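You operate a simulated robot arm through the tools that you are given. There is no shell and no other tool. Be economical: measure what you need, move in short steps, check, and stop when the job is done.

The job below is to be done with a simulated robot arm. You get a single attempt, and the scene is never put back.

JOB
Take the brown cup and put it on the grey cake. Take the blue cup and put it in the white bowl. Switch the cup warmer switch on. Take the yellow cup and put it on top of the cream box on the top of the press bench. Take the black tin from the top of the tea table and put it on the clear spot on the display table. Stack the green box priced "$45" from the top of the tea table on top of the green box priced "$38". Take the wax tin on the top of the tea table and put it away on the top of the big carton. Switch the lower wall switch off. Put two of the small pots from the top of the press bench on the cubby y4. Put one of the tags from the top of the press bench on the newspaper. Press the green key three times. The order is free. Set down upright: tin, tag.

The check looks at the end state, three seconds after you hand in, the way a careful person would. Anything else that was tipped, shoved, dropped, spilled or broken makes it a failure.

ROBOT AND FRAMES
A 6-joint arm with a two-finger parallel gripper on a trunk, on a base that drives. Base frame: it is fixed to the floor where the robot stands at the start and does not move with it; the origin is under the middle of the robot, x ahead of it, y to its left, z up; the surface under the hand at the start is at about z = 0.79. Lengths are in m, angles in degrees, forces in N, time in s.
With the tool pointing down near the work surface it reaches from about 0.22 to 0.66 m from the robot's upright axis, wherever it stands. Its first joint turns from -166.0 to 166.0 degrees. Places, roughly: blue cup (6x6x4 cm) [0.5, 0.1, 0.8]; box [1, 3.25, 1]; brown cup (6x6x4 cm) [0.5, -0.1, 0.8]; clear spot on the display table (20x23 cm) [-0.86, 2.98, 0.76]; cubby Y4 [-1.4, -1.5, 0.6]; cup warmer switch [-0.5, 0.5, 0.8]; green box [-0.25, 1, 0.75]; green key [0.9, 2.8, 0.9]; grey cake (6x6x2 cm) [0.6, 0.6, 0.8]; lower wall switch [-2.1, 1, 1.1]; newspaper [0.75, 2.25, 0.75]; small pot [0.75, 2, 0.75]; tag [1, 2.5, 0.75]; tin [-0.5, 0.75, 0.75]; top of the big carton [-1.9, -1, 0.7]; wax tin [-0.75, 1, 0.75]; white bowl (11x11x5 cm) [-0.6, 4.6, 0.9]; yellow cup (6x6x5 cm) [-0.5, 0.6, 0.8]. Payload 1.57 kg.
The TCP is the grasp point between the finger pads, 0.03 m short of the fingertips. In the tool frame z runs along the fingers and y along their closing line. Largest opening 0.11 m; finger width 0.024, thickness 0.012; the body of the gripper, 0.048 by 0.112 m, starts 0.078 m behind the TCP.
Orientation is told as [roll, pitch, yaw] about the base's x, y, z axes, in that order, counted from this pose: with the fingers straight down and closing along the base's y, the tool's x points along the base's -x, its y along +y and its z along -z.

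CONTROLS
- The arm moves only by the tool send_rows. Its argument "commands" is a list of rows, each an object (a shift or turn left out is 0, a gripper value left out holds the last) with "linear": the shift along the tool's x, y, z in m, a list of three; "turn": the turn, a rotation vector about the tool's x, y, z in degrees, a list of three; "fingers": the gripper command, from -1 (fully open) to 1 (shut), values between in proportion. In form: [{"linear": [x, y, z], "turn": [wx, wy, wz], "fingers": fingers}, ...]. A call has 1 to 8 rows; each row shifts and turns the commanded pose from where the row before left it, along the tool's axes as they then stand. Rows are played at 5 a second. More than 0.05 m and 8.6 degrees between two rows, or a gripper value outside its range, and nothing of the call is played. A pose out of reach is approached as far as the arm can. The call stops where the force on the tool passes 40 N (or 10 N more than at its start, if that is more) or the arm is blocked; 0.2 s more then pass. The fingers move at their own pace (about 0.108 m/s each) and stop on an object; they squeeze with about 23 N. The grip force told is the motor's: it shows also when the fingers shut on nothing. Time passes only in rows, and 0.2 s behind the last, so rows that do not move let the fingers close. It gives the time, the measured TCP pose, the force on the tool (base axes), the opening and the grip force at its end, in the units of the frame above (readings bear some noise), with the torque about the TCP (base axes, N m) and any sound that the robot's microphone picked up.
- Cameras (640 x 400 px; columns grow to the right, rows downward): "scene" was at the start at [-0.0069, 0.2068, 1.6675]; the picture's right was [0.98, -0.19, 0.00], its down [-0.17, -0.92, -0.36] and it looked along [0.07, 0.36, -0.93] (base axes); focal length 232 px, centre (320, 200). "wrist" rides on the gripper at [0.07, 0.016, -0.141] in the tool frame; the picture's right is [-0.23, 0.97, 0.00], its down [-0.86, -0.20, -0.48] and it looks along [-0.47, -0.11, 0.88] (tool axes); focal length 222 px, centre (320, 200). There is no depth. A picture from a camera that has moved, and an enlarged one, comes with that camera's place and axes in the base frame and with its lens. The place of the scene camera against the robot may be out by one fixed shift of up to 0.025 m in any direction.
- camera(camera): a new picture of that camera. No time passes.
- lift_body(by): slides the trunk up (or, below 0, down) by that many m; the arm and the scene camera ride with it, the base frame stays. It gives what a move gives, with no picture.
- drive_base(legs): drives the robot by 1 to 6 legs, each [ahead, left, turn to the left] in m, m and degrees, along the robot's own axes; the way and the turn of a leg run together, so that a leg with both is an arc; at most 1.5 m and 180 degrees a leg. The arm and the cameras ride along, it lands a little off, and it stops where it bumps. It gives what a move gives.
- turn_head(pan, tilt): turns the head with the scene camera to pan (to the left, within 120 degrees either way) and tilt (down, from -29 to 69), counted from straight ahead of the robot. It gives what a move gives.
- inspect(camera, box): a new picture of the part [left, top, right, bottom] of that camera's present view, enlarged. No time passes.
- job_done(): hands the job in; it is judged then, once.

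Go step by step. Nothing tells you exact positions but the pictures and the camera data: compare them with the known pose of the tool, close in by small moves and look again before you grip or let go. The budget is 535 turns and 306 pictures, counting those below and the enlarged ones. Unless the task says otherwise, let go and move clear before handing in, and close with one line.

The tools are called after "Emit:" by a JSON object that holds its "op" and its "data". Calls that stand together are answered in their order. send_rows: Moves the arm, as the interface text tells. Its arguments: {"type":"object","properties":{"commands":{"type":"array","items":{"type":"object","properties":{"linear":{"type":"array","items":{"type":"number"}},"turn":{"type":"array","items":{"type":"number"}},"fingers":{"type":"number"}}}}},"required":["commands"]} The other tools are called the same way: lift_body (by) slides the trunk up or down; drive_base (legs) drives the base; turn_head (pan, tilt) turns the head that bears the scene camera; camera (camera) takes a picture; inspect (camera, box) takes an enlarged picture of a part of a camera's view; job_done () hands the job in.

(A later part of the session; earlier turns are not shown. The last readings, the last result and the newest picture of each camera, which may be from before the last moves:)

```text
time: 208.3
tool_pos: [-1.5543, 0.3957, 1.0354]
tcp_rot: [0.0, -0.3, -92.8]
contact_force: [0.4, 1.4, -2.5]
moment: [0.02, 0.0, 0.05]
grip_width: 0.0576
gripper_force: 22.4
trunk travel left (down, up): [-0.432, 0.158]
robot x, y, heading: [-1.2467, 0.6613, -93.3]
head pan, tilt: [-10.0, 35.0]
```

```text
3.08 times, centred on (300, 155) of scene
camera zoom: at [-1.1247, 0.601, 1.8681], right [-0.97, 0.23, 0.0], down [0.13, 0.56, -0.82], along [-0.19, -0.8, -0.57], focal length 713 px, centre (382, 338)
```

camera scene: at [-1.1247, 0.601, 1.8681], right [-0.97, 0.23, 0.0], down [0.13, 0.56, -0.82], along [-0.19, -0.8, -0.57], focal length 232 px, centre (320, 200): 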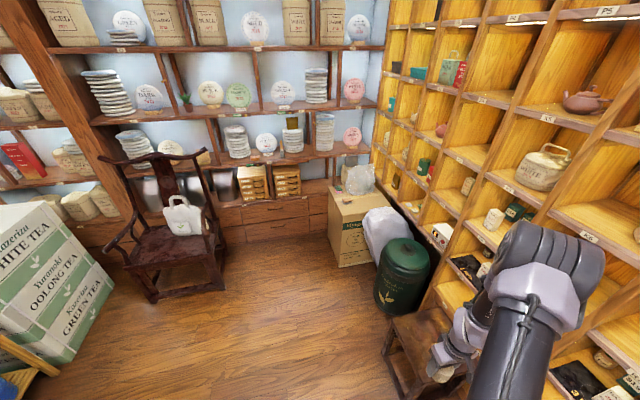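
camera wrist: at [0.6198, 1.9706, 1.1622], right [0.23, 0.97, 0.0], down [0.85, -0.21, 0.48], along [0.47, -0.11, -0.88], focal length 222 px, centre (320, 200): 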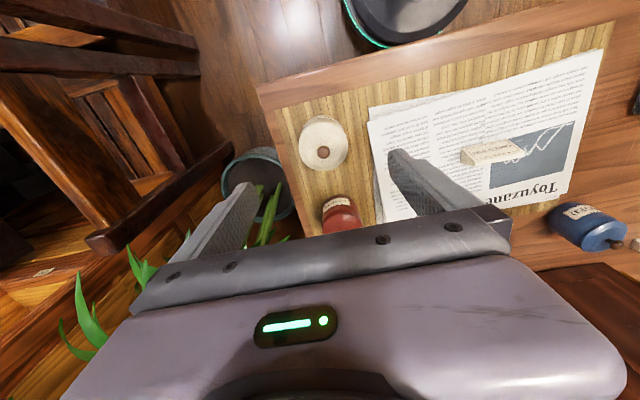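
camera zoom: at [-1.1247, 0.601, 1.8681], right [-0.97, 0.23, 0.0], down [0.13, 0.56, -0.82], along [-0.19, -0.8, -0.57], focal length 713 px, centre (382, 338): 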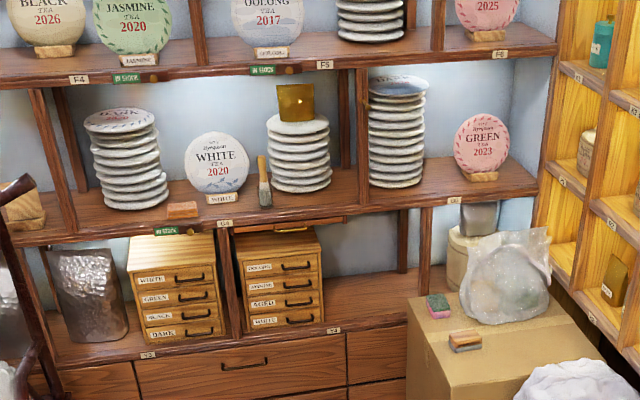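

Emit:
{"op": "inspect", "data": {"camera": "scene", "box": [240, 170, 345, 210]}}

Emit:
{"op": "inspect", "data": {"camera": "scene", "box": [190, 170, 300, 240]}}

```text
6.10 times, centred on (292, 190) of scene
camera zoom: at [-1.1247, 0.601, 1.8681], right [-0.97, 0.23, 0.0], down [0.13, 0.56, -0.82], along [-0.19, -0.8, -0.57], focal length 1412 px, centre (488, 261)
```

zoom: 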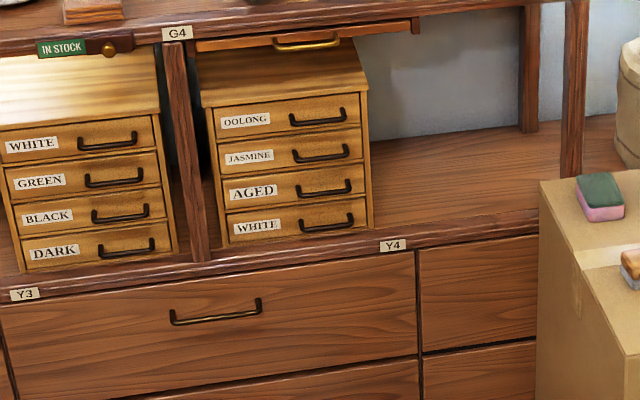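

```text
5.71 times, centred on (245, 205) of scene
camera zoom: at [-1.1247, 0.601, 1.8681], right [-0.97, 0.23, 0.0], down [0.13, 0.56, -0.82], along [-0.19, -0.8, -0.57], focal length 1323 px, centre (749, 171)
```

zoom: 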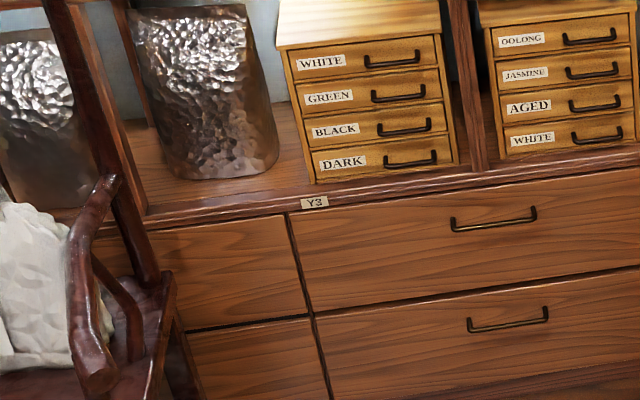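

Y4 is the cubby with the right-hand drawer unit; it has free space to the right of it (x≈-1.39 to -1.69), front plane near y≈-1.27 and floor z≈0.60. I'll drive up to it.

Emit:
{"op": "drive_base", "data": {"legs": [[1.4, 0.04, 3.4]]}}

Emit:
{"op": "turn_head", "data": {"pan": -20, "tilt": 55}}

Emit:
{"op": "camera", "data": {"camera": "scene"}}

```text
time: 215.2
tool_pos: [-1.5498, -0.9958, 1.036]
tcp_rot: [0.0, -0.3, -90.4]
contact_force: [0.6, -0.8, -1.6]
moment: [-0.03, 0.0, -0.03]
grip_width: 0.0578
gripper_force: 23.0
trunk travel left (down, up): [-0.432, 0.158]
robot x, y, heading: [-1.2538, -0.7157, -90.8]
head pan, tilt: [-10.0, 35.0]
```

```text
time: 216.0
tool_pos: [-1.5501, -0.9955, 1.0355]
tcp_rot: [0.0, -0.3, -90.5]
contact_force: [-0.6, -0.1, -1.5]
moment: [0.0, 0.0, 0.01]
grip_width: 0.0576
gripper_force: 22.7
trunk travel left (down, up): [-0.432, 0.158]
robot x, y, heading: [-1.2559, -0.7163, -90.8]
head pan, tilt: [-20.0, 55.0]
```

```text
209 pictures are left
camera scene: at [-1.1381, -0.753, 1.8399], right [-0.94, 0.35, 0.0], down [0.29, 0.77, -0.57], along [-0.2, -0.54, -0.82], focal length 232 px, centre (320, 200)
```

scene: 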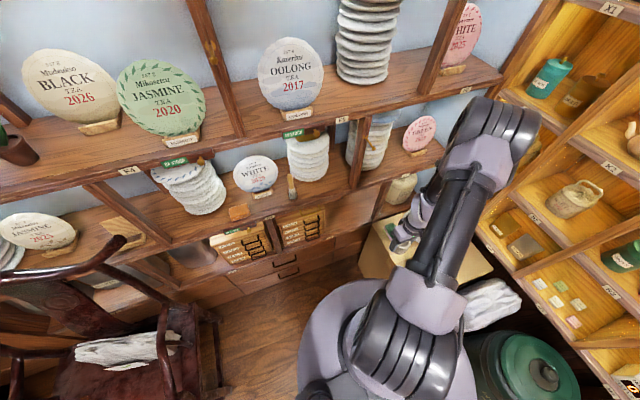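

Emit:
{"op": "send_rows", "data": {"commands": [{"linear": [-0.03, 0.035, 0]}, {"linear": [-0.03, 0.035, 0]}, {"linear": [-0.03, 0.035, 0]}]}}

Emit:
{"op": "lift_body", "data": {"by": -0.25}}

Emit:
{"op": "camera", "data": {"camera": "wrist"}}

```text
time: 216.8
tool_pos: [-1.4398, -1.0887, 1.0359]
tcp_rot: [-0.1, -0.2, -90.4]
contact_force: [0.7, -0.6, -1.7]
moment: [0.02, 0.04, 0.0]
grip_width: 0.0578
gripper_force: 23.2
trunk travel left (down, up): [-0.432, 0.158]
robot x, y, heading: [-1.2531, -0.7164, -90.7]
head pan, tilt: [-20.0, 55.0]
```

```text
time: 219.4
tool_pos: [-1.441, -1.0866, 0.7855]
tcp_rot: [0.0, -0.3, -90.4]
contact_force: [0.4, 0.8, -2.1]
moment: [0.0, 0.01, -0.03]
grip_width: 0.0576
gripper_force: 22.8
trunk travel left (down, up): [-0.182, 0.408]
robot x, y, heading: [-1.2583, -0.7145, -90.6]
head pan, tilt: [-20.0, 55.0]
```

```text
208 pictures are left
camera wrist: at [-1.4267, -1.0177, 0.9269], right [0.97, -0.23, 0.0], down [-0.2, -0.85, 0.48], along [-0.11, -0.47, -0.88], focal length 222 px, centre (320, 200)
```

wrist: 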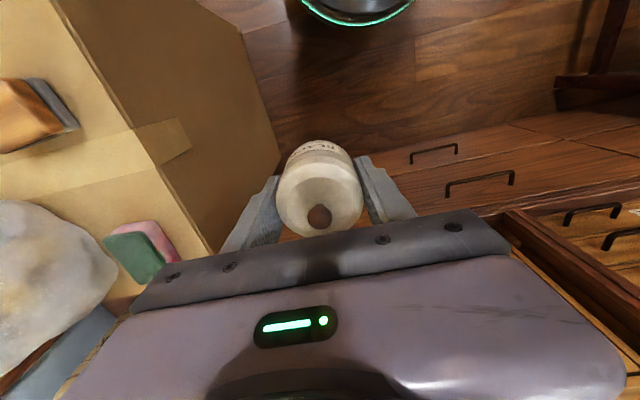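

Carton edge is at x≈-1.61. I'll tilt the tool 30° so the fingers lean into the cubby.

Emit:
{"op": "send_rows", "data": {"commands": [{"turn": [0, -7.5, 0]}, {"turn": [0, -7.5, 0]}, {"turn": [0, -7.5, 0]}, {"turn": [0, -7.5, 0]}]}}

Emit:
{"op": "camera", "data": {"camera": "wrist"}}

```text
time: 220.4
tool_pos: [-1.4311, -1.0902, 0.7852]
tcp_rot: [2.7, -4.3, -90.2]
contact_force: [0.6, -0.3, -2.2]
moment: [0.03, -0.03, -0.01]
grip_width: 0.0577
gripper_force: 22.9
out of reach, approached as far as the arm can: row 1, 2, 3, 4
trunk travel left (down, up): [-0.182, 0.408]
robot x, y, heading: [-1.256, -0.7168, -91.0]
head pan, tilt: [-20.0, 55.0]
```

```text
207 pictures are left
camera wrist: at [-1.4227, -1.0108, 0.922], right [0.97, -0.23, 0.06], down [-0.23, -0.82, 0.53], along [-0.07, -0.53, -0.84], focal length 222 px, centre (320, 200)
```

wrist: 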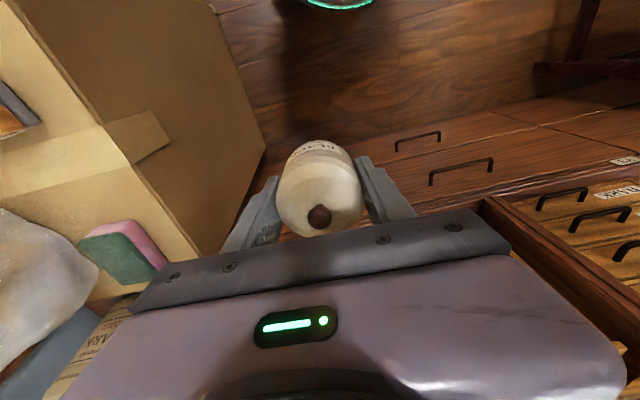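

Emit:
{"op": "send_rows", "data": {"commands": [{"linear": [-0.035, 0, 0]}, {"linear": [-0.035, 0, 0]}, {"linear": [-0.035, 0, 0]}]}}

```text
time: 221.2
tool_pos: [-1.4332, -1.198, 0.7893]
tcp_rot: [2.7, -4.2, -90.2]
contact_force: [-0.7, -0.8, -1.7]
moment: [-0.01, 0.04, 0.04]
grip_width: 0.0578
gripper_force: 22.9
trunk travel left (down, up): [-0.182, 0.408]
robot x, y, heading: [-1.259, -0.7128, -90.5]
head pan, tilt: [-20.0, 55.0]
```

Emit:
{"op": "send_rows", "data": {"commands": [{"turn": [0, -7.5, 0]}, {"turn": [0, -7.5, 0]}]}}

Emit:
{"op": "camera", "data": {"camera": "wrist"}}

```text
time: 221.8
tool_pos: [-1.4255, -1.1977, 0.7905]
tcp_rot: [4.7, -14.0, -90.7]
contact_force: [0.1, 0.6, -2.0]
moment: [0.03, 0.03, 0.04]
grip_width: 0.0579
gripper_force: 22.8
out of reach, approached as far as the arm can: row 2
trunk travel left (down, up): [-0.182, 0.408]
robot x, y, heading: [-1.2538, -0.7162, -90.8]
head pan, tilt: [-20.0, 55.0]
```

```text
206 pictures are left
camera wrist: at [-1.4212, -1.0958, 0.9121], right [0.97, -0.21, 0.13], down [-0.25, -0.72, 0.65], along [-0.04, -0.66, -0.75], focal length 222 px, centre (320, 200)
```

wrist: 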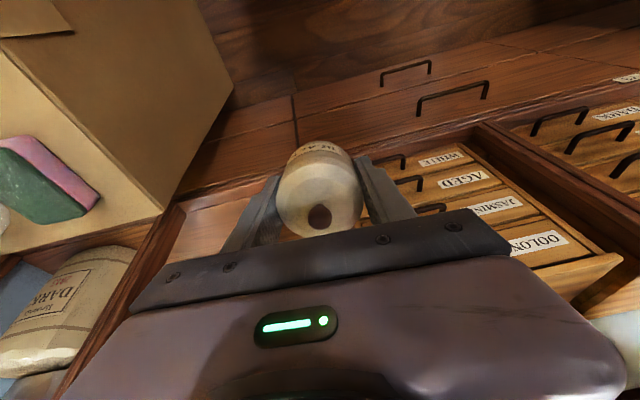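

Emit:
{"op": "drive_base", "data": {"legs": [[-0.1, 0.0, 0.6]]}}

Emit:
{"op": "send_rows", "data": {"commands": [{"linear": [-0.045, 0, 0.01]}, {"linear": [-0.045, 0, 0.01], "turn": [0, -4, 0]}, {"turn": [-2, -6, 0]}, {"turn": [-2, -6, 0]}]}}

Emit:
{"op": "camera", "data": {"camera": "wrist"}}

```text
time: 222.9
tool_pos: [-1.4196, -1.1016, 0.7898]
tcp_rot: [4.8, -14.0, -90.2]
contact_force: [0.5, 0.3, -1.6]
moment: [-0.01, -0.01, -0.03]
grip_width: 0.0582
gripper_force: 23.0
trunk travel left (down, up): [-0.182, 0.408]
robot x, y, heading: [-1.2559, -0.6175, -90.1]
head pan, tilt: [-20.0, 55.0]
```

```text
time: 223.9
tool_pos: [-1.4184, -1.196, 0.7908]
tcp_rot: [9.6, -29.7, -92.2]
contact_force: [-0.5, -0.5, -2.0]
moment: [0.02, 0.03, 0.04]
grip_width: 0.0579
gripper_force: 23.1
trunk travel left (down, up): [-0.182, 0.408]
robot x, y, heading: [-1.2541, -0.6172, -90.2]
head pan, tilt: [-20.0, 55.0]
```

```text
205 pictures are left
camera wrist: at [-1.4229, -1.0646, 0.8794], right [0.95, -0.15, 0.25], down [-0.3, -0.51, 0.81], along [0.01, -0.84, -0.54], focal length 222 px, centre (320, 200)
```

wrist: 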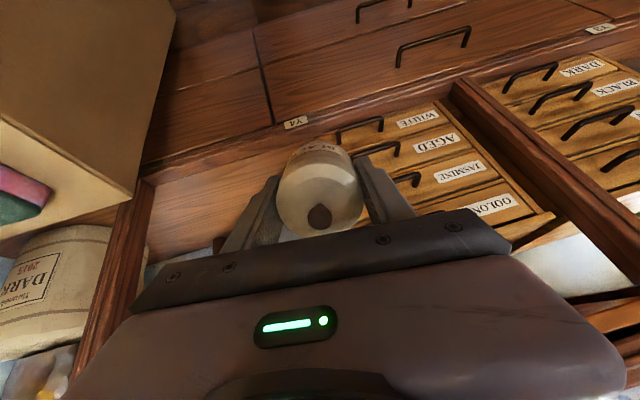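

Emit:
{"op": "send_rows", "data": {"commands": [{"turn": [4.3, 0, 0]}, {"turn": [4.3, 0, 0]}]}}

Emit:
{"op": "camera", "data": {"camera": "wrist"}}

```text
time: 224.5
tool_pos: [-1.4176, -1.1958, 0.7921]
tcp_rot: [0.9, -29.6, -91.9]
contact_force: [0.0, 0.3, -2.9]
moment: [0.03, 0.01, -0.03]
grip_width: 0.0576
gripper_force: 23.7
trunk travel left (down, up): [-0.182, 0.408]
robot x, y, heading: [-1.2511, -0.6216, -89.9]
head pan, tilt: [-20.0, 55.0]
```

```text
204 pictures are left
camera wrist: at [-1.401, -1.0653, 0.88], right [0.97, -0.22, 0.13], down [-0.22, -0.5, 0.84], along [-0.13, -0.84, -0.53], focal length 222 px, centre (320, 200)
```

wrist: 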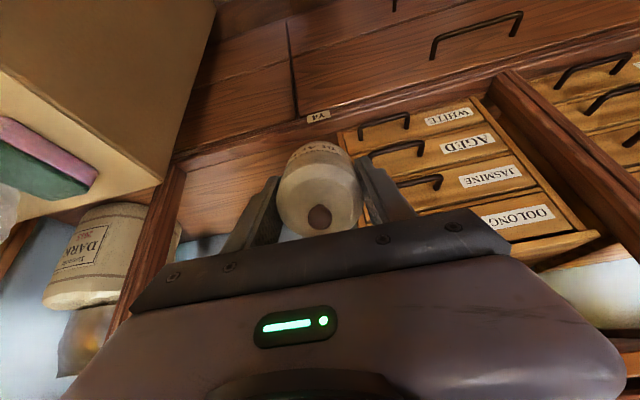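

Cubby free span is x≈-1.66..-1.395 with front y≈-1.295 and the upper shelf high (z≈0.97). I'll shift the base right so the pot lines up.

Emit:
{"op": "drive_base", "data": {"legs": [[0.02, -0.13, 0]]}}

Emit:
{"op": "send_rows", "data": {"commands": [{"linear": [-0.02, 0, 0.025]}, {"linear": [-0.02, 0, 0.025]}, {"linear": [-0.02, 0, 0.025]}]}}

Emit:
{"op": "camera", "data": {"camera": "wrist"}}

```text
time: 225.8
tool_pos: [-1.5531, -1.2144, 0.7904]
tcp_rot: [1.0, -29.8, -92.4]
contact_force: [0.2, 0.3, -1.6]
moment: [0.0, -0.02, 0.03]
grip_width: 0.0575
gripper_force: 22.8
trunk travel left (down, up): [-0.182, 0.408]
robot x, y, heading: [-1.3861, -0.6344, -90.5]
head pan, tilt: [-20.0, 55.0]
```

```text
time: 226.6
tool_pos: [-1.5529, -1.3056, 0.755]
tcp_rot: [0.8, -29.7, -92.3]
contact_force: [-0.6, -0.5, -2.4]
moment: [0.03, 0.0, -0.04]
grip_width: 0.058
gripper_force: 23.3
trunk travel left (down, up): [-0.182, 0.408]
robot x, y, heading: [-1.3856, -0.6364, -90.4]
head pan, tilt: [-20.0, 55.0]
```

```text
203 pictures are left
camera wrist: at [-1.5361, -1.1747, 0.8422], right [0.97, -0.23, 0.13], down [-0.23, -0.5, 0.84], along [-0.13, -0.84, -0.53], focal length 222 px, centre (320, 200)
```

wrist: 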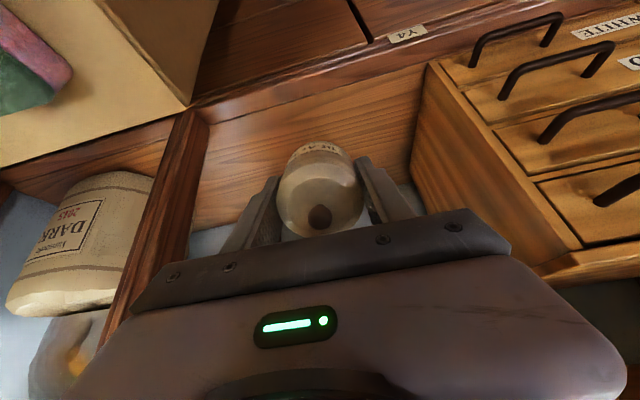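

Emit:
{"op": "send_rows", "data": {"commands": [{"linear": [0, 0, 0.03]}, {"linear": [0, 0, 0.03]}, {"linear": [0, 0, 0.02]}]}}

Emit:
{"op": "inspect", "data": {"camera": "wrist", "box": [160, 0, 480, 240]}}

```text
time: 227.4
tool_pos: [-1.5525, -1.3413, 0.6841]
tcp_rot: [0.9, -29.7, -92.2]
contact_force: [-0.4, -0.3, -1.9]
moment: [0.02, -0.01, 0.03]
grip_width: 0.058
gripper_force: 23.4
trunk travel left (down, up): [-0.182, 0.408]
robot x, y, heading: [-1.3893, -0.6401, -90.1]
head pan, tilt: [-20.0, 55.0]
```

```text
1.67 times, centred on (320, 120) of wrist
camera zoom: at [-1.5355, -1.2122, 0.7733], right [0.97, -0.23, 0.13], down [-0.23, -0.5, 0.84], along [-0.13, -0.84, -0.53], focal length 370 px, centre (320, 333)
```

zoom: 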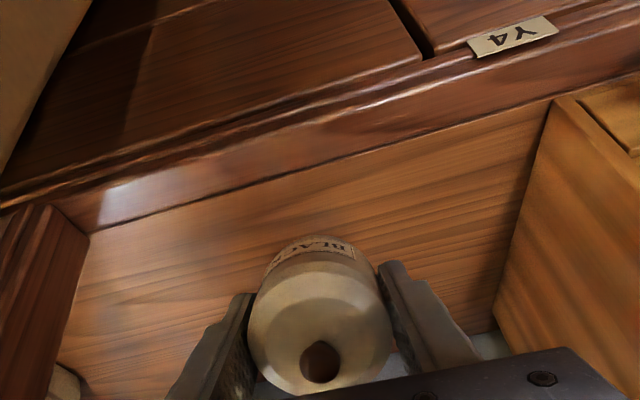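

Emit:
{"op": "send_rows", "data": {"commands": [{"linear": [0.0075, 0, 0.013]}, {"linear": [0.003, 0, 0.0052]}, {"linear": [0.0025, 0, 0.0043]}, {"linear": [0.0025, 0, 0.0043]}]}}

```text
time: 228.4
tool_pos: [-1.5545, -1.342, 0.6557]
tcp_rot: [0.9, -29.8, -92.3]
contact_force: [-0.7, -0.3, -1.7]
moment: [0.01, -0.03, 0.0]
grip_width: 0.0578
gripper_force: 23.0
trunk travel left (down, up): [-0.182, 0.408]
robot x, y, heading: [-1.3852, -0.6386, -90.3]
head pan, tilt: [-20.0, 55.0]
```

Emit:
{"op": "send_rows", "data": {"commands": [{"linear": [0.002, 0, 0.0035]}, {"linear": [0.002, 0, 0.0035]}, {"linear": [0.002, 0, 0.0035]}, {"linear": [0.002, 0, 0.0035]}]}}

```text
time: 229.4
tool_pos: [-1.5548, -1.3382, 0.6449]
tcp_rot: [0.9, -29.8, -92.3]
contact_force: [0.3, -0.7, -2.0]
moment: [0.0, -0.03, 0.0]
grip_width: 0.0582
gripper_force: 23.4
out of reach, approached as far as the arm can: row 3
trunk travel left (down, up): [-0.182, 0.408]
robot x, y, heading: [-1.3857, -0.6385, -90.2]
head pan, tilt: [-20.0, 55.0]
```

Emit:
{"op": "lift_body", "data": {"by": -0.006}}

Emit:
{"op": "lift_body", "data": {"by": -0.006}}

Emit:
{"op": "inspect", "data": {"camera": "wrist", "box": [160, 0, 480, 240]}}

```text
time: 230.0
tool_pos: [-1.5539, -1.3383, 0.6384]
tcp_rot: [0.9, -29.8, -92.3]
contact_force: [0.4, -0.3, -2.3]
moment: [0.07, 0.02, -0.01]
grip_width: 0.0581
gripper_force: 22.8
trunk travel left (down, up): [-0.176, 0.414]
robot x, y, heading: [-1.3843, -0.6407, -90.4]
head pan, tilt: [-20.0, 55.0]
```

```text
time: 230.5
tool_pos: [-1.5543, -1.3373, 0.6323]
tcp_rot: [0.9, -29.7, -92.4]
contact_force: [-0.8, -0.1, -2.3]
moment: [0.01, 0.07, 0.01]
grip_width: 0.058
gripper_force: 23.3
trunk travel left (down, up): [-0.17, 0.42]
robot x, y, heading: [-1.389, -0.6387, -90.4]
head pan, tilt: [-20.0, 55.0]
```

```text
1.67 times, centred on (320, 120) of wrist
camera zoom: at [-1.5366, -1.2073, 0.722], right [0.97, -0.23, 0.13], down [-0.23, -0.5, 0.84], along [-0.13, -0.84, -0.53], focal length 370 px, centre (320, 333)
```

zoom: 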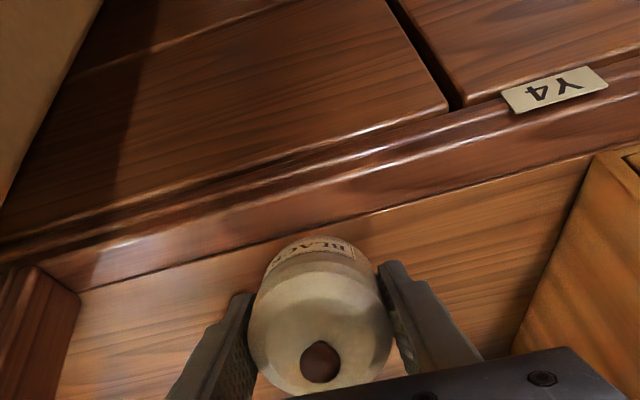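

The cubby front plane is actually at y≈-1.325 with its floor near z≈0.56. I'll raise slightly, move in 5 cm more and then lower.

Emit:
{"op": "lift_body", "data": {"by": 0.025}}

Emit:
{"op": "drive_base", "data": {"legs": [[0.06, 0, 0.3]]}}

Emit:
{"op": "lift_body", "data": {"by": -0.04}}

Emit:
{"op": "inspect", "data": {"camera": "wrist", "box": [160, 0, 480, 240]}}

```text
time: 231.2
tool_pos: [-1.5545, -1.3375, 0.6586]
tcp_rot: [0.9, -29.8, -92.3]
contact_force: [0.6, 0.5, -2.1]
moment: [0.0, 0.0, 0.02]
grip_width: 0.0579
gripper_force: 23.1
trunk travel left (down, up): [-0.195, 0.395]
robot x, y, heading: [-1.387, -0.6382, -90.3]
head pan, tilt: [-20.0, 55.0]
```

```text
time: 232.2
tool_pos: [-1.5491, -1.3975, 0.6581]
tcp_rot: [0.9, -29.7, -91.8]
contact_force: [0.2, -0.1, -1.6]
moment: [0.02, 0.01, 0.0]
grip_width: 0.0575
gripper_force: 22.7
trunk travel left (down, up): [-0.195, 0.395]
robot x, y, heading: [-1.3877, -0.6976, -89.8]
head pan, tilt: [-20.0, 55.0]
```

```text
time: 233.0
tool_pos: [-1.5488, -1.3974, 0.6181]
tcp_rot: [0.9, -29.9, -91.9]
contact_force: [0.1, 0.2, -2.1]
moment: [0.01, -0.01, -0.01]
grip_width: 0.0577
gripper_force: 23.4
trunk travel left (down, up): [-0.155, 0.435]
robot x, y, heading: [-1.3845, -0.6972, -90.1]
head pan, tilt: [-20.0, 55.0]
```

```text
1.67 times, centred on (320, 120) of wrist
camera zoom: at [-1.533, -1.2667, 0.7071], right [0.97, -0.22, 0.13], down [-0.22, -0.5, 0.84], along [-0.12, -0.84, -0.53], focal length 370 px, centre (320, 333)
```

zoom: 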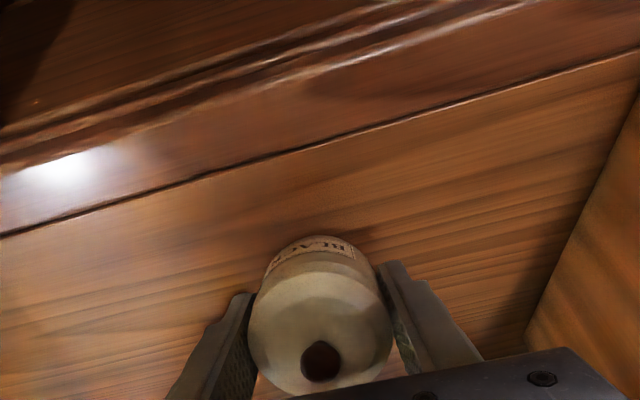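

Emit:
{"op": "lift_body", "data": {"by": -0.006}}

Emit:
{"op": "lift_body", "data": {"by": -0.005}}

Emit:
{"op": "lift_body", "data": {"by": -0.004}}

```text
time: 233.6
tool_pos: [-1.5493, -1.3962, 0.6128]
tcp_rot: [1.0, -29.8, -91.9]
contact_force: [-0.3, 0.4, -1.4]
moment: [0.03, -0.02, 0.0]
grip_width: 0.0578
gripper_force: 23.2
trunk travel left (down, up): [-0.149, 0.441]
robot x, y, heading: [-1.3879, -0.6968, -90.0]
head pan, tilt: [-20.0, 55.0]
```

```text
time: 234.1
tool_pos: [-1.5502, -1.3967, 0.6072]
tcp_rot: [1.0, -29.7, -91.9]
contact_force: [0.1, 0.6, -2.3]
moment: [0.02, 0.02, -0.03]
grip_width: 0.0576
gripper_force: 22.7
trunk travel left (down, up): [-0.144, 0.446]
robot x, y, heading: [-1.3856, -0.6965, -90.0]
head pan, tilt: [-20.0, 55.0]
```

```text
time: 234.7
tool_pos: [-1.5501, -1.3977, 0.6041]
tcp_rot: [0.9, -29.8, -91.9]
contact_force: [0.7, -0.8, -1.3]
moment: [-0.04, -0.01, 0.02]
grip_width: 0.0582
gripper_force: 23.2
trunk travel left (down, up): [-0.14, 0.45]
robot x, y, heading: [-1.3846, -0.6993, -90.0]
head pan, tilt: [-20.0, 55.0]
```

Emit:
{"op": "lift_body", "data": {"by": -0.005}}

Emit:
{"op": "lift_body", "data": {"by": -0.004}}

Emit:
{"op": "inspect", "data": {"camera": "wrist", "box": [160, 0, 480, 240]}}

```text
time: 235.2
tool_pos: [-1.5503, -1.3971, 0.6012]
tcp_rot: [0.7, -30.1, -91.9]
contact_force: [0.9, -1.7, 22.4]
moment: [-0.02, -0.1, 0.01]
grip_width: 0.0576
gripper_force: 22.5
trunk travel left (down, up): [-0.135, 0.455]
robot x, y, heading: [-1.3874, -0.6972, -89.8]
head pan, tilt: [-20.0, 55.0]
```

```text
time: 235.7
tool_pos: [-1.5508, -1.3967, 0.5959]
tcp_rot: [0.9, -30.0, -91.9]
contact_force: [0.1, -4.3, 20.8]
moment: [-0.14, -0.03, -0.03]
grip_width: 0.0575
gripper_force: 22.8
trunk travel left (down, up): [-0.131, 0.459]
robot x, y, heading: [-1.385, -0.6961, -89.7]
head pan, tilt: [-20.0, 55.0]
```

```text
1.67 times, centred on (320, 120) of wrist
camera zoom: at [-1.5329, -1.2664, 0.6845], right [0.97, -0.22, 0.13], down [-0.22, -0.5, 0.84], along [-0.12, -0.84, -0.53], focal length 370 px, centre (320, 333)
```

zoom: 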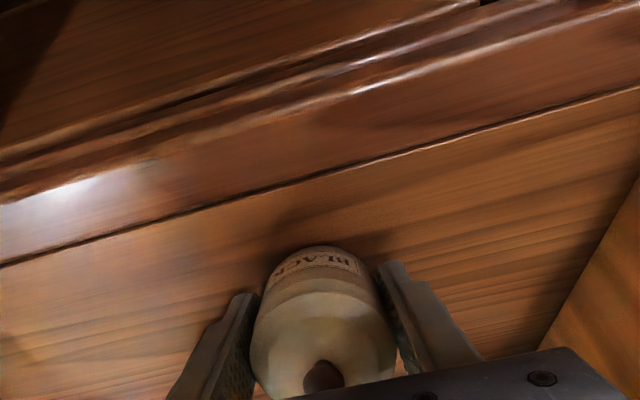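

Contact, and the pot is pivoting upright in the grip as intended. A little further down.

Emit:
{"op": "lift_body", "data": {"by": -0.003}}

Emit:
{"op": "lift_body", "data": {"by": -0.002}}

Emit:
{"op": "inspect", "data": {"camera": "wrist", "box": [160, 0, 480, 240]}}

```text
time: 236.2
tool_pos: [-1.5495, -1.3963, 0.5922]
tcp_rot: [0.9, -29.9, -91.9]
contact_force: [-1.9, -3.2, 20.6]
moment: [-0.04, 0.03, -0.02]
grip_width: 0.0577
gripper_force: 22.9
trunk travel left (down, up): [-0.128, 0.462]
robot x, y, heading: [-1.3872, -0.6995, -89.9]
head pan, tilt: [-20.0, 55.0]
```

```text
time: 236.8
tool_pos: [-1.5496, -1.3959, 0.5907]
tcp_rot: [0.9, -29.9, -92.0]
contact_force: [-1.1, -2.2, 20.2]
moment: [-0.02, -0.02, 0.05]
grip_width: 0.0576
gripper_force: 23.5
trunk travel left (down, up): [-0.126, 0.464]
robot x, y, heading: [-1.3854, -0.697, -89.8]
head pan, tilt: [-20.0, 55.0]
```

```text
1.67 times, centred on (320, 120) of wrist
camera zoom: at [-1.5327, -1.2658, 0.6791], right [0.97, -0.22, 0.13], down [-0.22, -0.5, 0.84], along [-0.12, -0.84, -0.53], focal length 370 px, centre (320, 333)
```

zoom: 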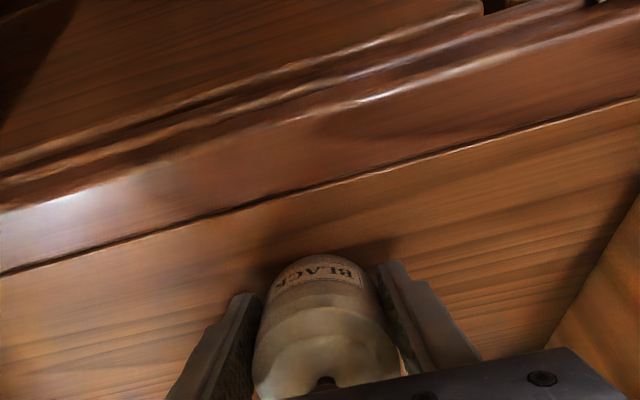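

Emit:
{"op": "lift_body", "data": {"by": -0.003}}

Emit:
{"op": "lift_body", "data": {"by": -0.002}}

Emit:
{"op": "inspect", "data": {"camera": "wrist", "box": [160, 0, 480, 240]}}

```text
time: 237.3
tool_pos: [-1.55, -1.3957, 0.5879]
tcp_rot: [1.0, -30.0, -91.9]
contact_force: [0.2, -3.7, 20.7]
moment: [-0.04, -0.03, 0.02]
grip_width: 0.0579
gripper_force: 23.3
trunk travel left (down, up): [-0.123, 0.467]
robot x, y, heading: [-1.3874, -0.6979, -89.9]
head pan, tilt: [-20.0, 55.0]
```

```text
time: 237.8
tool_pos: [-1.549, -1.397, 0.5863]
tcp_rot: [0.9, -29.9, -91.9]
contact_force: [-0.9, -4.7, 23.6]
moment: [-0.04, 0.0, 0.02]
grip_width: 0.058
gripper_force: 23.1
trunk travel left (down, up): [-0.121, 0.469]
robot x, y, heading: [-1.3855, -0.6971, -89.7]
head pan, tilt: [-20.0, 55.0]
```

```text
1.67 times, centred on (320, 120) of wrist
camera zoom: at [-1.5328, -1.2661, 0.6745], right [0.97, -0.22, 0.13], down [-0.22, -0.5, 0.84], along [-0.12, -0.84, -0.53], focal length 370 px, centre (320, 333)
```

zoom: 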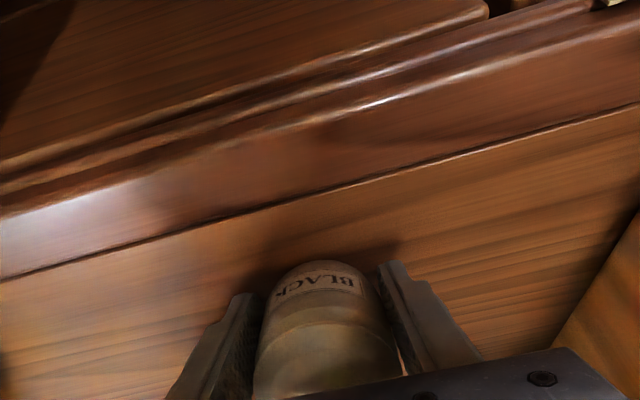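

Emit:
{"op": "send_rows", "data": {"commands": [{"fingers": -0.2}, {"fingers": -0.4}, {}]}}

Emit:
{"op": "inspect", "data": {"camera": "wrist", "box": [160, 0, 480, 240]}}

```text
time: 238.6
tool_pos: [-1.55, -1.3973, 0.5826]
tcp_rot: [1.0, -29.7, -91.9]
contact_force: [0.0, -0.2, 0.4]
moment: [0.0, -0.02, -0.01]
grip_width: 0.0769
gripper_force: 0.1
trunk travel left (down, up): [-0.121, 0.469]
robot x, y, heading: [-1.3873, -0.6985, -89.9]
head pan, tilt: [-20.0, 55.0]
```

```text
1.67 times, centred on (320, 120) of wrist
camera zoom: at [-1.533, -1.2664, 0.6727], right [0.97, -0.22, 0.13], down [-0.22, -0.5, 0.84], along [-0.12, -0.84, -0.53], focal length 370 px, centre (320, 333)
```

zoom: 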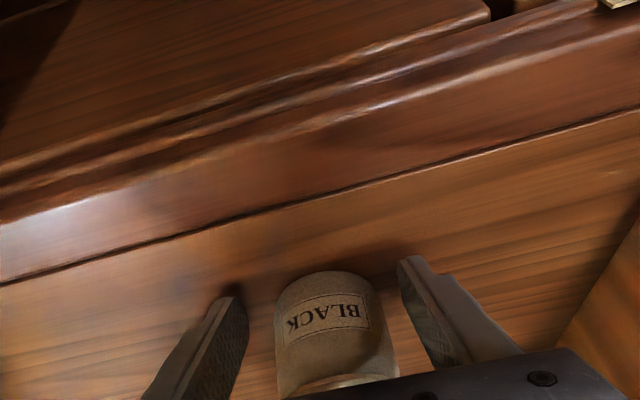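

Pot stands upright. I'll withdraw along the tool axis.

Emit:
{"op": "send_rows", "data": {"commands": [{"linear": [0, 0, -0.015]}, {"linear": [0, 0, -0.025]}, {"linear": [0, 0, -0.03]}, {"linear": [0.02, 0, -0.03]}, {"linear": [0.03, 0, -0.03]}, {"linear": [0.03, 0, -0.03]}]}}

Emit:
{"op": "camera", "data": {"camera": "wrist"}}

```text
time: 240.0
tool_pos: [-1.5461, -1.2472, 0.6821]
tcp_rot: [1.2, -29.7, -91.9]
contact_force: [0.0, -0.2, -0.3]
moment: [-0.02, 0.02, 0.0]
grip_width: 0.0772
gripper_force: 0.1
trunk travel left (down, up): [-0.121, 0.469]
robot x, y, heading: [-1.3892, -0.6962, -89.8]
head pan, tilt: [-20.0, 55.0]
```

```text
195 pictures are left
camera wrist: at [-1.5298, -1.1177, 0.7704], right [0.97, -0.22, 0.13], down [-0.23, -0.5, 0.84], along [-0.12, -0.84, -0.53], focal length 222 px, centre (320, 200)
```

wrist: 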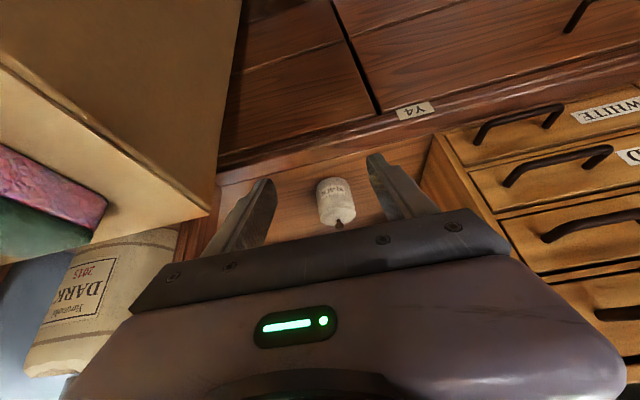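

Pot 1 done. I'll back away, raise the trunk, level the tool, and look at the carton top.

Emit:
{"op": "drive_base", "data": {"legs": [[-0.3, 0, 0]]}}

Emit:
{"op": "lift_body", "data": {"by": 0.3}}

Emit:
{"op": "send_rows", "data": {"commands": [{"turn": [0, 7.4, 0]}, {"turn": [0, 7.4, 0]}, {"turn": [0, 7.4, 0]}, {"turn": [-1, 7.4, 0]}]}}

Emit:
{"op": "turn_head", "data": {"pan": -60, "tilt": 50}}

Emit:
{"op": "camera", "data": {"camera": "scene"}}

```text
time: 242.0
tool_pos: [-1.5447, -0.96, 0.6809]
tcp_rot: [1.1, -29.7, -91.8]
contact_force: [-0.2, 0.6, 0.2]
moment: [-0.01, 0.05, 0.02]
grip_width: 0.0773
gripper_force: 0.0
trunk travel left (down, up): [-0.121, 0.469]
robot x, y, heading: [-1.3874, -0.4074, -89.6]
head pan, tilt: [-20.0, 55.0]
```

```text
time: 245.0
tool_pos: [-1.5457, -0.9605, 0.9809]
tcp_rot: [1.0, -29.7, -91.8]
contact_force: [0.3, 0.1, -0.2]
moment: [0.01, 0.04, 0.03]
grip_width: 0.0771
gripper_force: 0.1
trunk travel left (down, up): [-0.421, 0.169]
robot x, y, heading: [-1.3854, -0.4073, -89.9]
head pan, tilt: [-20.0, 55.0]
```

```text
time: 246.0
tool_pos: [-1.5274, -0.9658, 0.9826]
tcp_rot: [5.5, -13.8, -90.8]
contact_force: [-0.2, -0.3, -0.6]
moment: [-0.03, -0.02, 0.01]
grip_width: 0.0769
gripper_force: 0.0
out of reach, approached as far as the arm can: row 2, 3, 4
trunk travel left (down, up): [-0.421, 0.169]
robot x, y, heading: [-1.3913, -0.4097, -89.8]
head pan, tilt: [-20.0, 55.0]
```

```text
time: 247.1
tool_pos: [-1.5286, -0.9664, 0.9825]
tcp_rot: [5.5, -13.7, -90.8]
contact_force: [0.2, 0.3, -0.2]
moment: [0.03, -0.03, 0.01]
grip_width: 0.0769
gripper_force: 0.1
trunk travel left (down, up): [-0.421, 0.169]
robot x, y, heading: [-1.3886, -0.4054, -89.5]
head pan, tilt: [-60.0, 50.0]
```

```text
194 pictures are left
camera scene: at [-1.3112, -0.4137, 1.8354], right [-0.51, 0.86, 0.0], down [0.66, 0.39, -0.64], along [-0.55, -0.32, -0.77], focal length 232 px, centre (320, 200)
```

scene: 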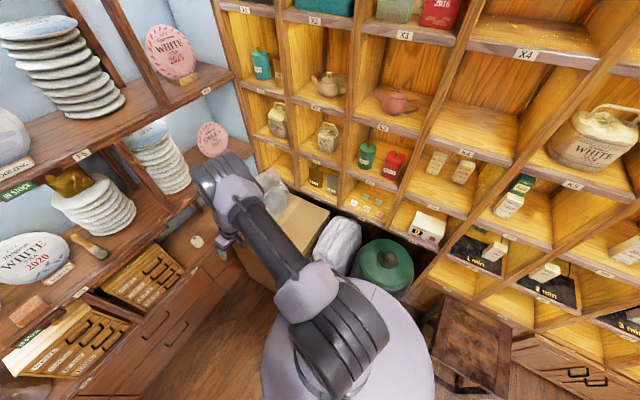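

Emit:
{"op": "send_rows", "data": {"commands": [{"linear": [0.04, 0.02, 0]}, {"linear": [0.04, 0.02, 0]}, {"linear": [0.04, 0.02, 0]}, {"turn": [2.7, 7, 0]}, {"turn": [2.7, 7, 0]}]}}

Emit:
{"op": "camera", "data": {"camera": "wrist"}}

```text
time: 248.3
tool_pos: [-1.4535, -0.852, 0.9596]
tcp_rot: [6.1, -6.9, -90.5]
contact_force: [-0.3, -0.5, -0.1]
moment: [0.0, 0.0, 0.01]
grip_width: 0.077
gripper_force: 0.1
out of reach, approached as far as the arm can: row 5
trunk travel left (down, up): [-0.421, 0.169]
robot x, y, heading: [-1.389, -0.4063, -89.9]
head pan, tilt: [-60.0, 50.0]
```

```text
193 pictures are left
camera wrist: at [-1.4529, -0.7655, 1.0947], right [0.97, -0.22, 0.13], down [-0.25, -0.79, 0.55], along [-0.02, -0.57, -0.82], focal length 222 px, centre (320, 200)
```

wrist: 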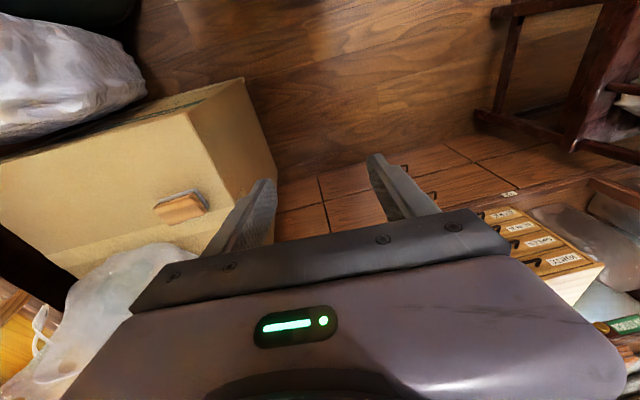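

Free carton area is around (-1.77,-0.87) at z≈0.70. Next I'll go to the tea table's west side for the wax tin.

Emit:
{"op": "lift_body", "data": {"by": 0.1}}

Emit:
{"op": "drive_base", "data": {"legs": [[0, 0, 90], [0.2, 0, 0], [0, 1.25, 0]]}}

Emit:
{"op": "turn_head", "data": {"pan": -10, "tilt": 60}}

Emit:
{"op": "camera", "data": {"camera": "scene"}}

Emit:
{"op": "camera", "data": {"camera": "wrist"}}

```text
time: 249.6
tool_pos: [-1.454, -0.8518, 1.0608]
tcp_rot: [6.1, -6.8, -90.3]
contact_force: [-0.7, -0.6, 0.5]
moment: [0.01, -0.05, 0.01]
grip_width: 0.0769
gripper_force: 0.0
trunk travel left (down, up): [-0.521, 0.069]
robot x, y, heading: [-1.3849, -0.4065, -89.9]
head pan, tilt: [-60.0, 50.0]
```

```text
time: 260.8
tool_pos: [-0.7078, 0.7494, 1.062]
tcp_rot: [6.1, -6.8, -2.2]
contact_force: [0.1, 0.2, 0.1]
moment: [-0.05, -0.04, -0.01]
grip_width: 0.0771
gripper_force: 0.0
trunk travel left (down, up): [-0.521, 0.069]
robot x, y, heading: [-1.1532, 0.8286, -1.3]
head pan, tilt: [-60.0, 50.0]
```

```text
time: 262.0
tool_pos: [-0.7096, 0.7481, 1.0623]
tcp_rot: [6.2, -6.8, -2.2]
contact_force: [0.1, 0.2, 1.1]
moment: [-0.02, -0.03, 0.01]
grip_width: 0.077
gripper_force: 0.0
trunk travel left (down, up): [-0.521, 0.069]
robot x, y, heading: [-1.1526, 0.8301, -1.6]
head pan, tilt: [-10.0, 60.0]
```

```text
192 pictures are left
camera scene: at [-1.0993, 0.9681, 1.9228], right [-0.2, -0.98, 0.0], down [-0.85, 0.17, -0.5], along [0.49, -0.1, -0.87], focal length 232 px, centre (320, 200)
```

scene: 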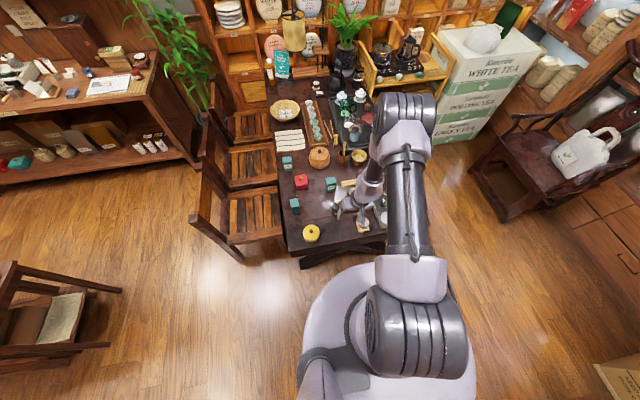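

```text
191 pictures are left
camera wrist: at [-0.7966, 0.753, 1.1946], right [0.25, 0.96, 0.13], down [0.79, -0.28, 0.55], along [0.57, -0.04, -0.82], focal length 222 px, centre (320, 200)
```

wrist: 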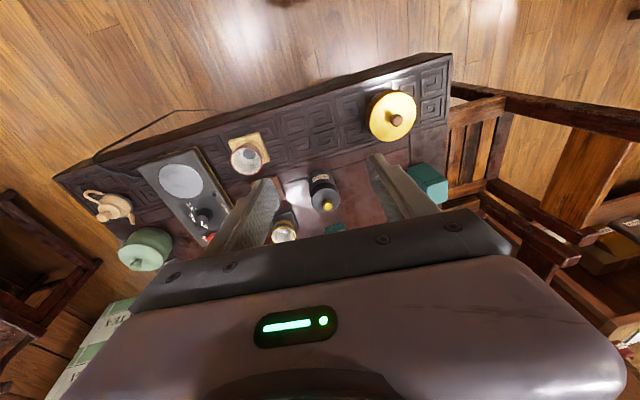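

Emit:
{"op": "inspect", "data": {"camera": "wrist", "box": [200, 60, 460, 250]}}

Emit:
{"op": "inspect", "data": {"camera": "scene", "box": [260, 130, 400, 250]}}

```text
2.11 times, centred on (330, 155) of wrist
camera zoom: at [-0.7966, 0.753, 1.1946], right [0.25, 0.96, 0.13], down [0.79, -0.28, 0.55], along [0.57, -0.04, -0.82], focal length 468 px, centre (299, 295)
```

zoom: 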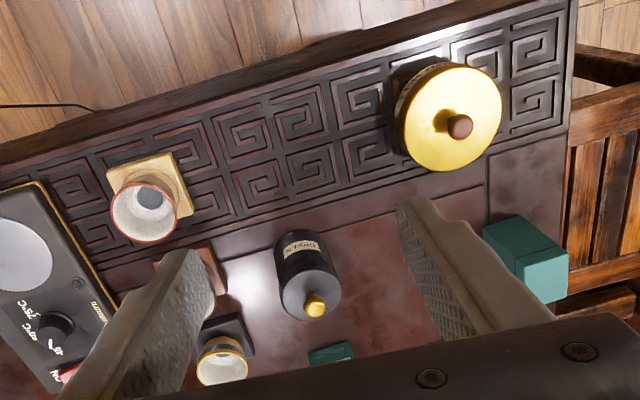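

```text
3.33 times, centred on (330, 190) of scene
camera zoom: at [-1.0993, 0.9681, 1.9228], right [-0.2, -0.98, 0.0], down [-0.85, 0.17, -0.5], along [0.49, -0.1, -0.87], focal length 772 px, centre (287, 233)
```

zoom: 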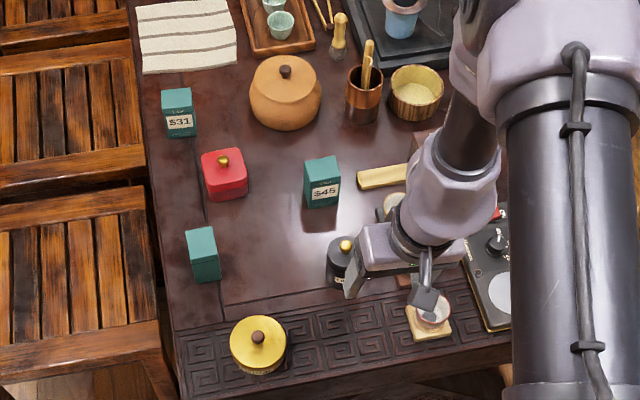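

The yellow-lidded tin near (-0.66,0.90) is the wax tin. The third green box (price hidden) is likely $38. I'll level the tool and go above the wax tin.

Emit:
{"op": "send_rows", "data": {"commands": [{"linear": [-0.015, 0.038, 0.015], "turn": [3.1, 3.4, 0], "fingers": -1}, {"linear": [-0.015, 0.038, 0.02], "turn": [3.1, 3.4, 0]}, {"linear": [-0.01, 0.038, 0.02]}, {"linear": [-0.01, 0.038, 0.02]}]}}

Emit:
{"op": "camera", "data": {"camera": "wrist"}}

```text
time: 263.0
tool_pos: [-0.6509, 0.9034, 0.9922]
tcp_rot: [-0.3, 0.0, -2.0]
contact_force: [-1.1, -0.4, 0.1]
moment: [-0.04, 0.01, 0.02]
grip_width: 0.1098
gripper_force: 0.0
trunk travel left (down, up): [-0.521, 0.069]
robot x, y, heading: [-1.1519, 0.8292, -1.5]
head pan, tilt: [-10.0, 60.0]
```

```text
188 pictures are left
camera wrist: at [-0.7208, 0.9224, 1.135], right [0.26, 0.97, 0.0], down [0.85, -0.23, 0.48], along [0.46, -0.13, -0.88], focal length 222 px, centre (320, 200)
```

wrist: 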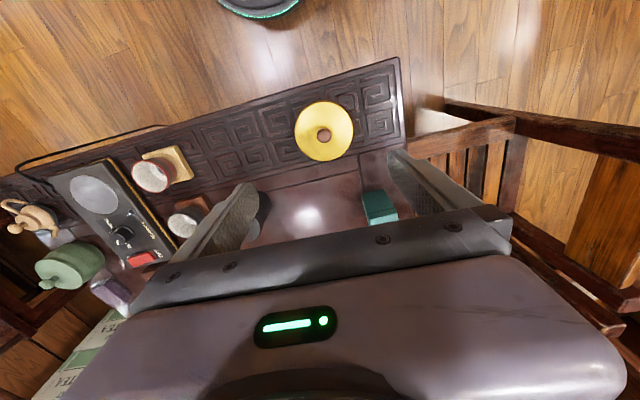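

Emit:
{"op": "send_rows", "data": {"commands": [{"linear": [0.003, 0.005, 0.045]}, {"linear": [0, 0, 0.045]}, {"linear": [0, 0, 0.04]}]}}

Emit:
{"op": "camera", "data": {"camera": "wrist"}}

```text
time: 263.8
tool_pos: [-0.6556, 0.9075, 0.8643]
tcp_rot: [-0.2, 0.0, -2.0]
contact_force: [0.4, -0.3, -0.2]
moment: [0.05, -0.04, 0.0]
grip_width: 0.1101
gripper_force: 0.0
trunk travel left (down, up): [-0.521, 0.069]
robot x, y, heading: [-1.1506, 0.8323, -1.1]
head pan, tilt: [-10.0, 60.0]
```

```text
187 pictures are left
camera wrist: at [-0.726, 0.9252, 1.0052], right [0.26, 0.97, 0.0], down [0.85, -0.23, 0.48], along [0.46, -0.13, -0.88], focal length 222 px, centre (320, 200)
```

wrist: 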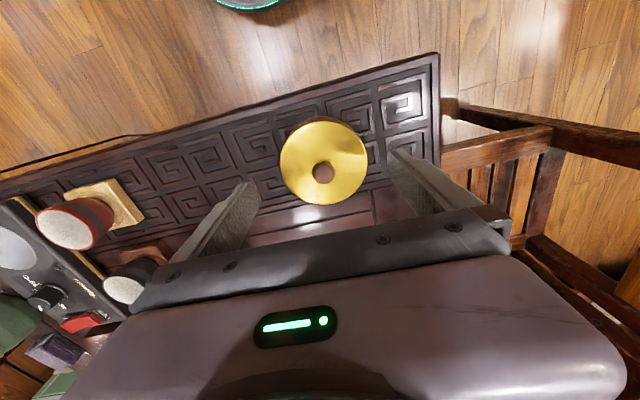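

Emit:
{"op": "send_rows", "data": {"commands": [{"linear": [0.001, 0.001, 0.035]}, {"linear": [0, 0, 0.025]}, {"linear": [0, 0, 0.01]}, {"linear": [0, 0, 0.004]}]}}

Emit:
{"op": "camera", "data": {"camera": "wrist"}}

```text
time: 264.8
tool_pos: [-0.6748, 0.9041, 0.8193]
tcp_rot: [-0.1, 0.0, -1.9]
contact_force: [1.1, 0.7, 0.1]
moment: [0.01, 0.02, 0.02]
grip_width: 0.11
gripper_force: 0.1
out of reach, approached as far as the arm can: row 2, 3, 4
trunk travel left (down, up): [-0.521, 0.069]
robot x, y, heading: [-1.1524, 0.8295, -1.3]
head pan, tilt: [-10.0, 60.0]
```

```text
186 pictures are left
camera wrist: at [-0.7452, 0.9228, 0.9616], right [0.26, 0.97, 0.0], down [0.85, -0.23, 0.48], along [0.46, -0.13, -0.88], focal length 222 px, centre (320, 200)
```

wrist: 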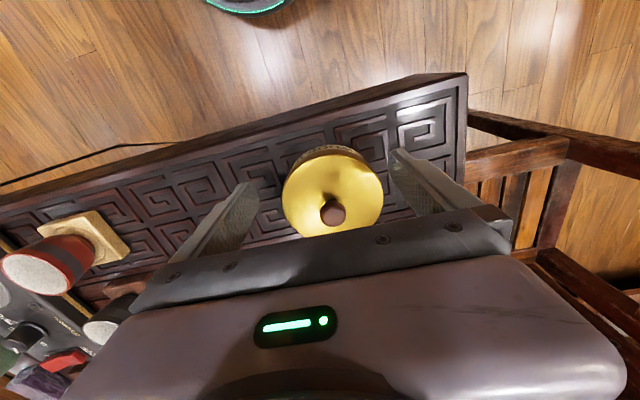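

Trunk is too high for this depth. I'll raise the hand, recentre, and lower using the trunk.

Emit:
{"op": "send_rows", "data": {"commands": [{"linear": [0, 0, -0.04]}, {"linear": [-0.009, 0.002, -0.04]}, {"linear": [-0.009, 0.002, -0.02]}]}}

Emit:
{"op": "lift_body", "data": {"by": -0.07}}

Emit:
{"op": "camera", "data": {"camera": "wrist"}}

```text
time: 265.6
tool_pos: [-0.6553, 0.9076, 0.9211]
tcp_rot: [-0.2, -0.1, -1.9]
contact_force: [-0.1, 0.0, -0.5]
moment: [-0.04, 0.02, 0.0]
grip_width: 0.11
gripper_force: 0.0
trunk travel left (down, up): [-0.521, 0.069]
robot x, y, heading: [-1.1506, 0.8279, -1.7]
head pan, tilt: [-10.0, 60.0]
```

```text
time: 266.7
tool_pos: [-0.6559, 0.9084, 0.8506]
tcp_rot: [-0.1, 0.0, -1.8]
contact_force: [0.0, 0.2, -0.5]
moment: [0.0, 0.01, -0.01]
grip_width: 0.11
gripper_force: 0.0
trunk travel left (down, up): [-0.451, 0.139]
robot x, y, heading: [-1.1507, 0.8272, -1.6]
head pan, tilt: [-10.0, 60.0]
```

```text
185 pictures are left
camera wrist: at [-0.7257, 0.9266, 0.9925], right [0.26, 0.97, 0.0], down [0.85, -0.23, 0.48], along [0.46, -0.13, -0.88], focal length 222 px, centre (320, 200)
```

wrist: 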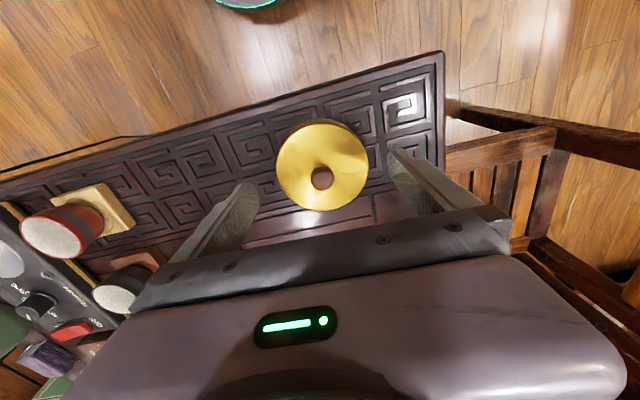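

Emit:
{"op": "lift_body", "data": {"by": -0.055}}

Emit:
{"op": "camera", "data": {"camera": "wrist"}}

```text
time: 267.7
tool_pos: [-0.6551, 0.9088, 0.7952]
tcp_rot: [-0.1, 0.0, -1.9]
contact_force: [-0.5, 0.0, 0.0]
moment: [0.01, 0.03, -0.02]
grip_width: 0.1103
gripper_force: 0.2
trunk travel left (down, up): [-0.396, 0.194]
robot x, y, heading: [-1.1498, 0.8275, -1.5]
head pan, tilt: [-10.0, 60.0]
```

```text
184 pictures are left
camera wrist: at [-0.7257, 0.9266, 0.9375], right [0.26, 0.97, 0.0], down [0.85, -0.23, 0.48], along [0.46, -0.13, -0.88], focal length 222 px, centre (320, 200)
```

wrist: 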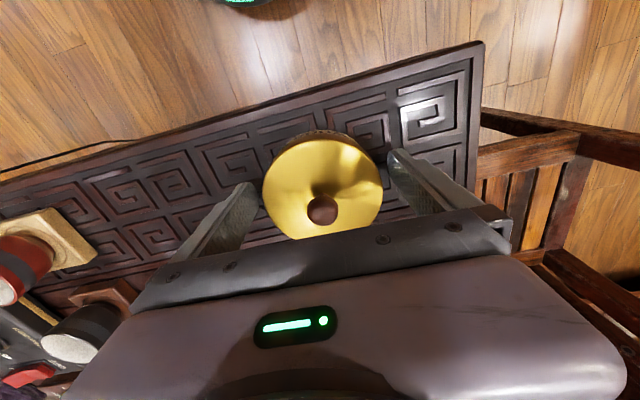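

Emit:
{"op": "send_rows", "data": {"commands": [{"linear": [0.003, 0.001, 0.002]}, {"fingers": 1}, {}, {}, {}]}}

Emit:
{"op": "lift_body", "data": {"by": 0.04}}

Emit:
{"op": "camera", "data": {"camera": "wrist"}}

```text
time: 268.9
tool_pos: [-0.6576, 0.9091, 0.793]
tcp_rot: [-0.3, -0.1, -1.9]
contact_force: [-0.9, 1.2, 0.0]
moment: [-0.02, -0.01, -0.01]
grip_width: 0.0847
gripper_force: 22.9
trunk travel left (down, up): [-0.396, 0.194]
robot x, y, heading: [-1.1527, 0.8292, -1.6]
head pan, tilt: [-10.0, 60.0]
heard: snap
```

```text
time: 269.7
tool_pos: [-0.6564, 0.9088, 0.8339]
tcp_rot: [-0.1, 0.0, -1.9]
contact_force: [0.1, 0.7, -0.3]
moment: [0.0, 0.01, 0.0]
grip_width: 0.0846
gripper_force: 22.7
trunk travel left (down, up): [-0.436, 0.154]
robot x, y, heading: [-1.1551, 0.83, -1.6]
head pan, tilt: [-10.0, 60.0]
```

```text
183 pictures are left
camera wrist: at [-0.7279, 0.9271, 0.9756], right [0.26, 0.97, 0.0], down [0.85, -0.23, 0.48], along [0.46, -0.13, -0.88], focal length 222 px, centre (320, 200)
```

wrist: 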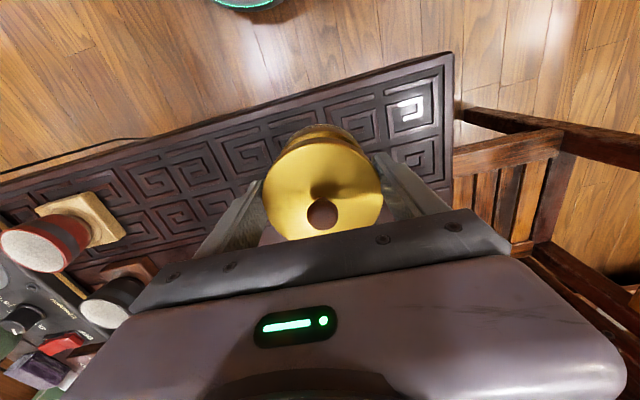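

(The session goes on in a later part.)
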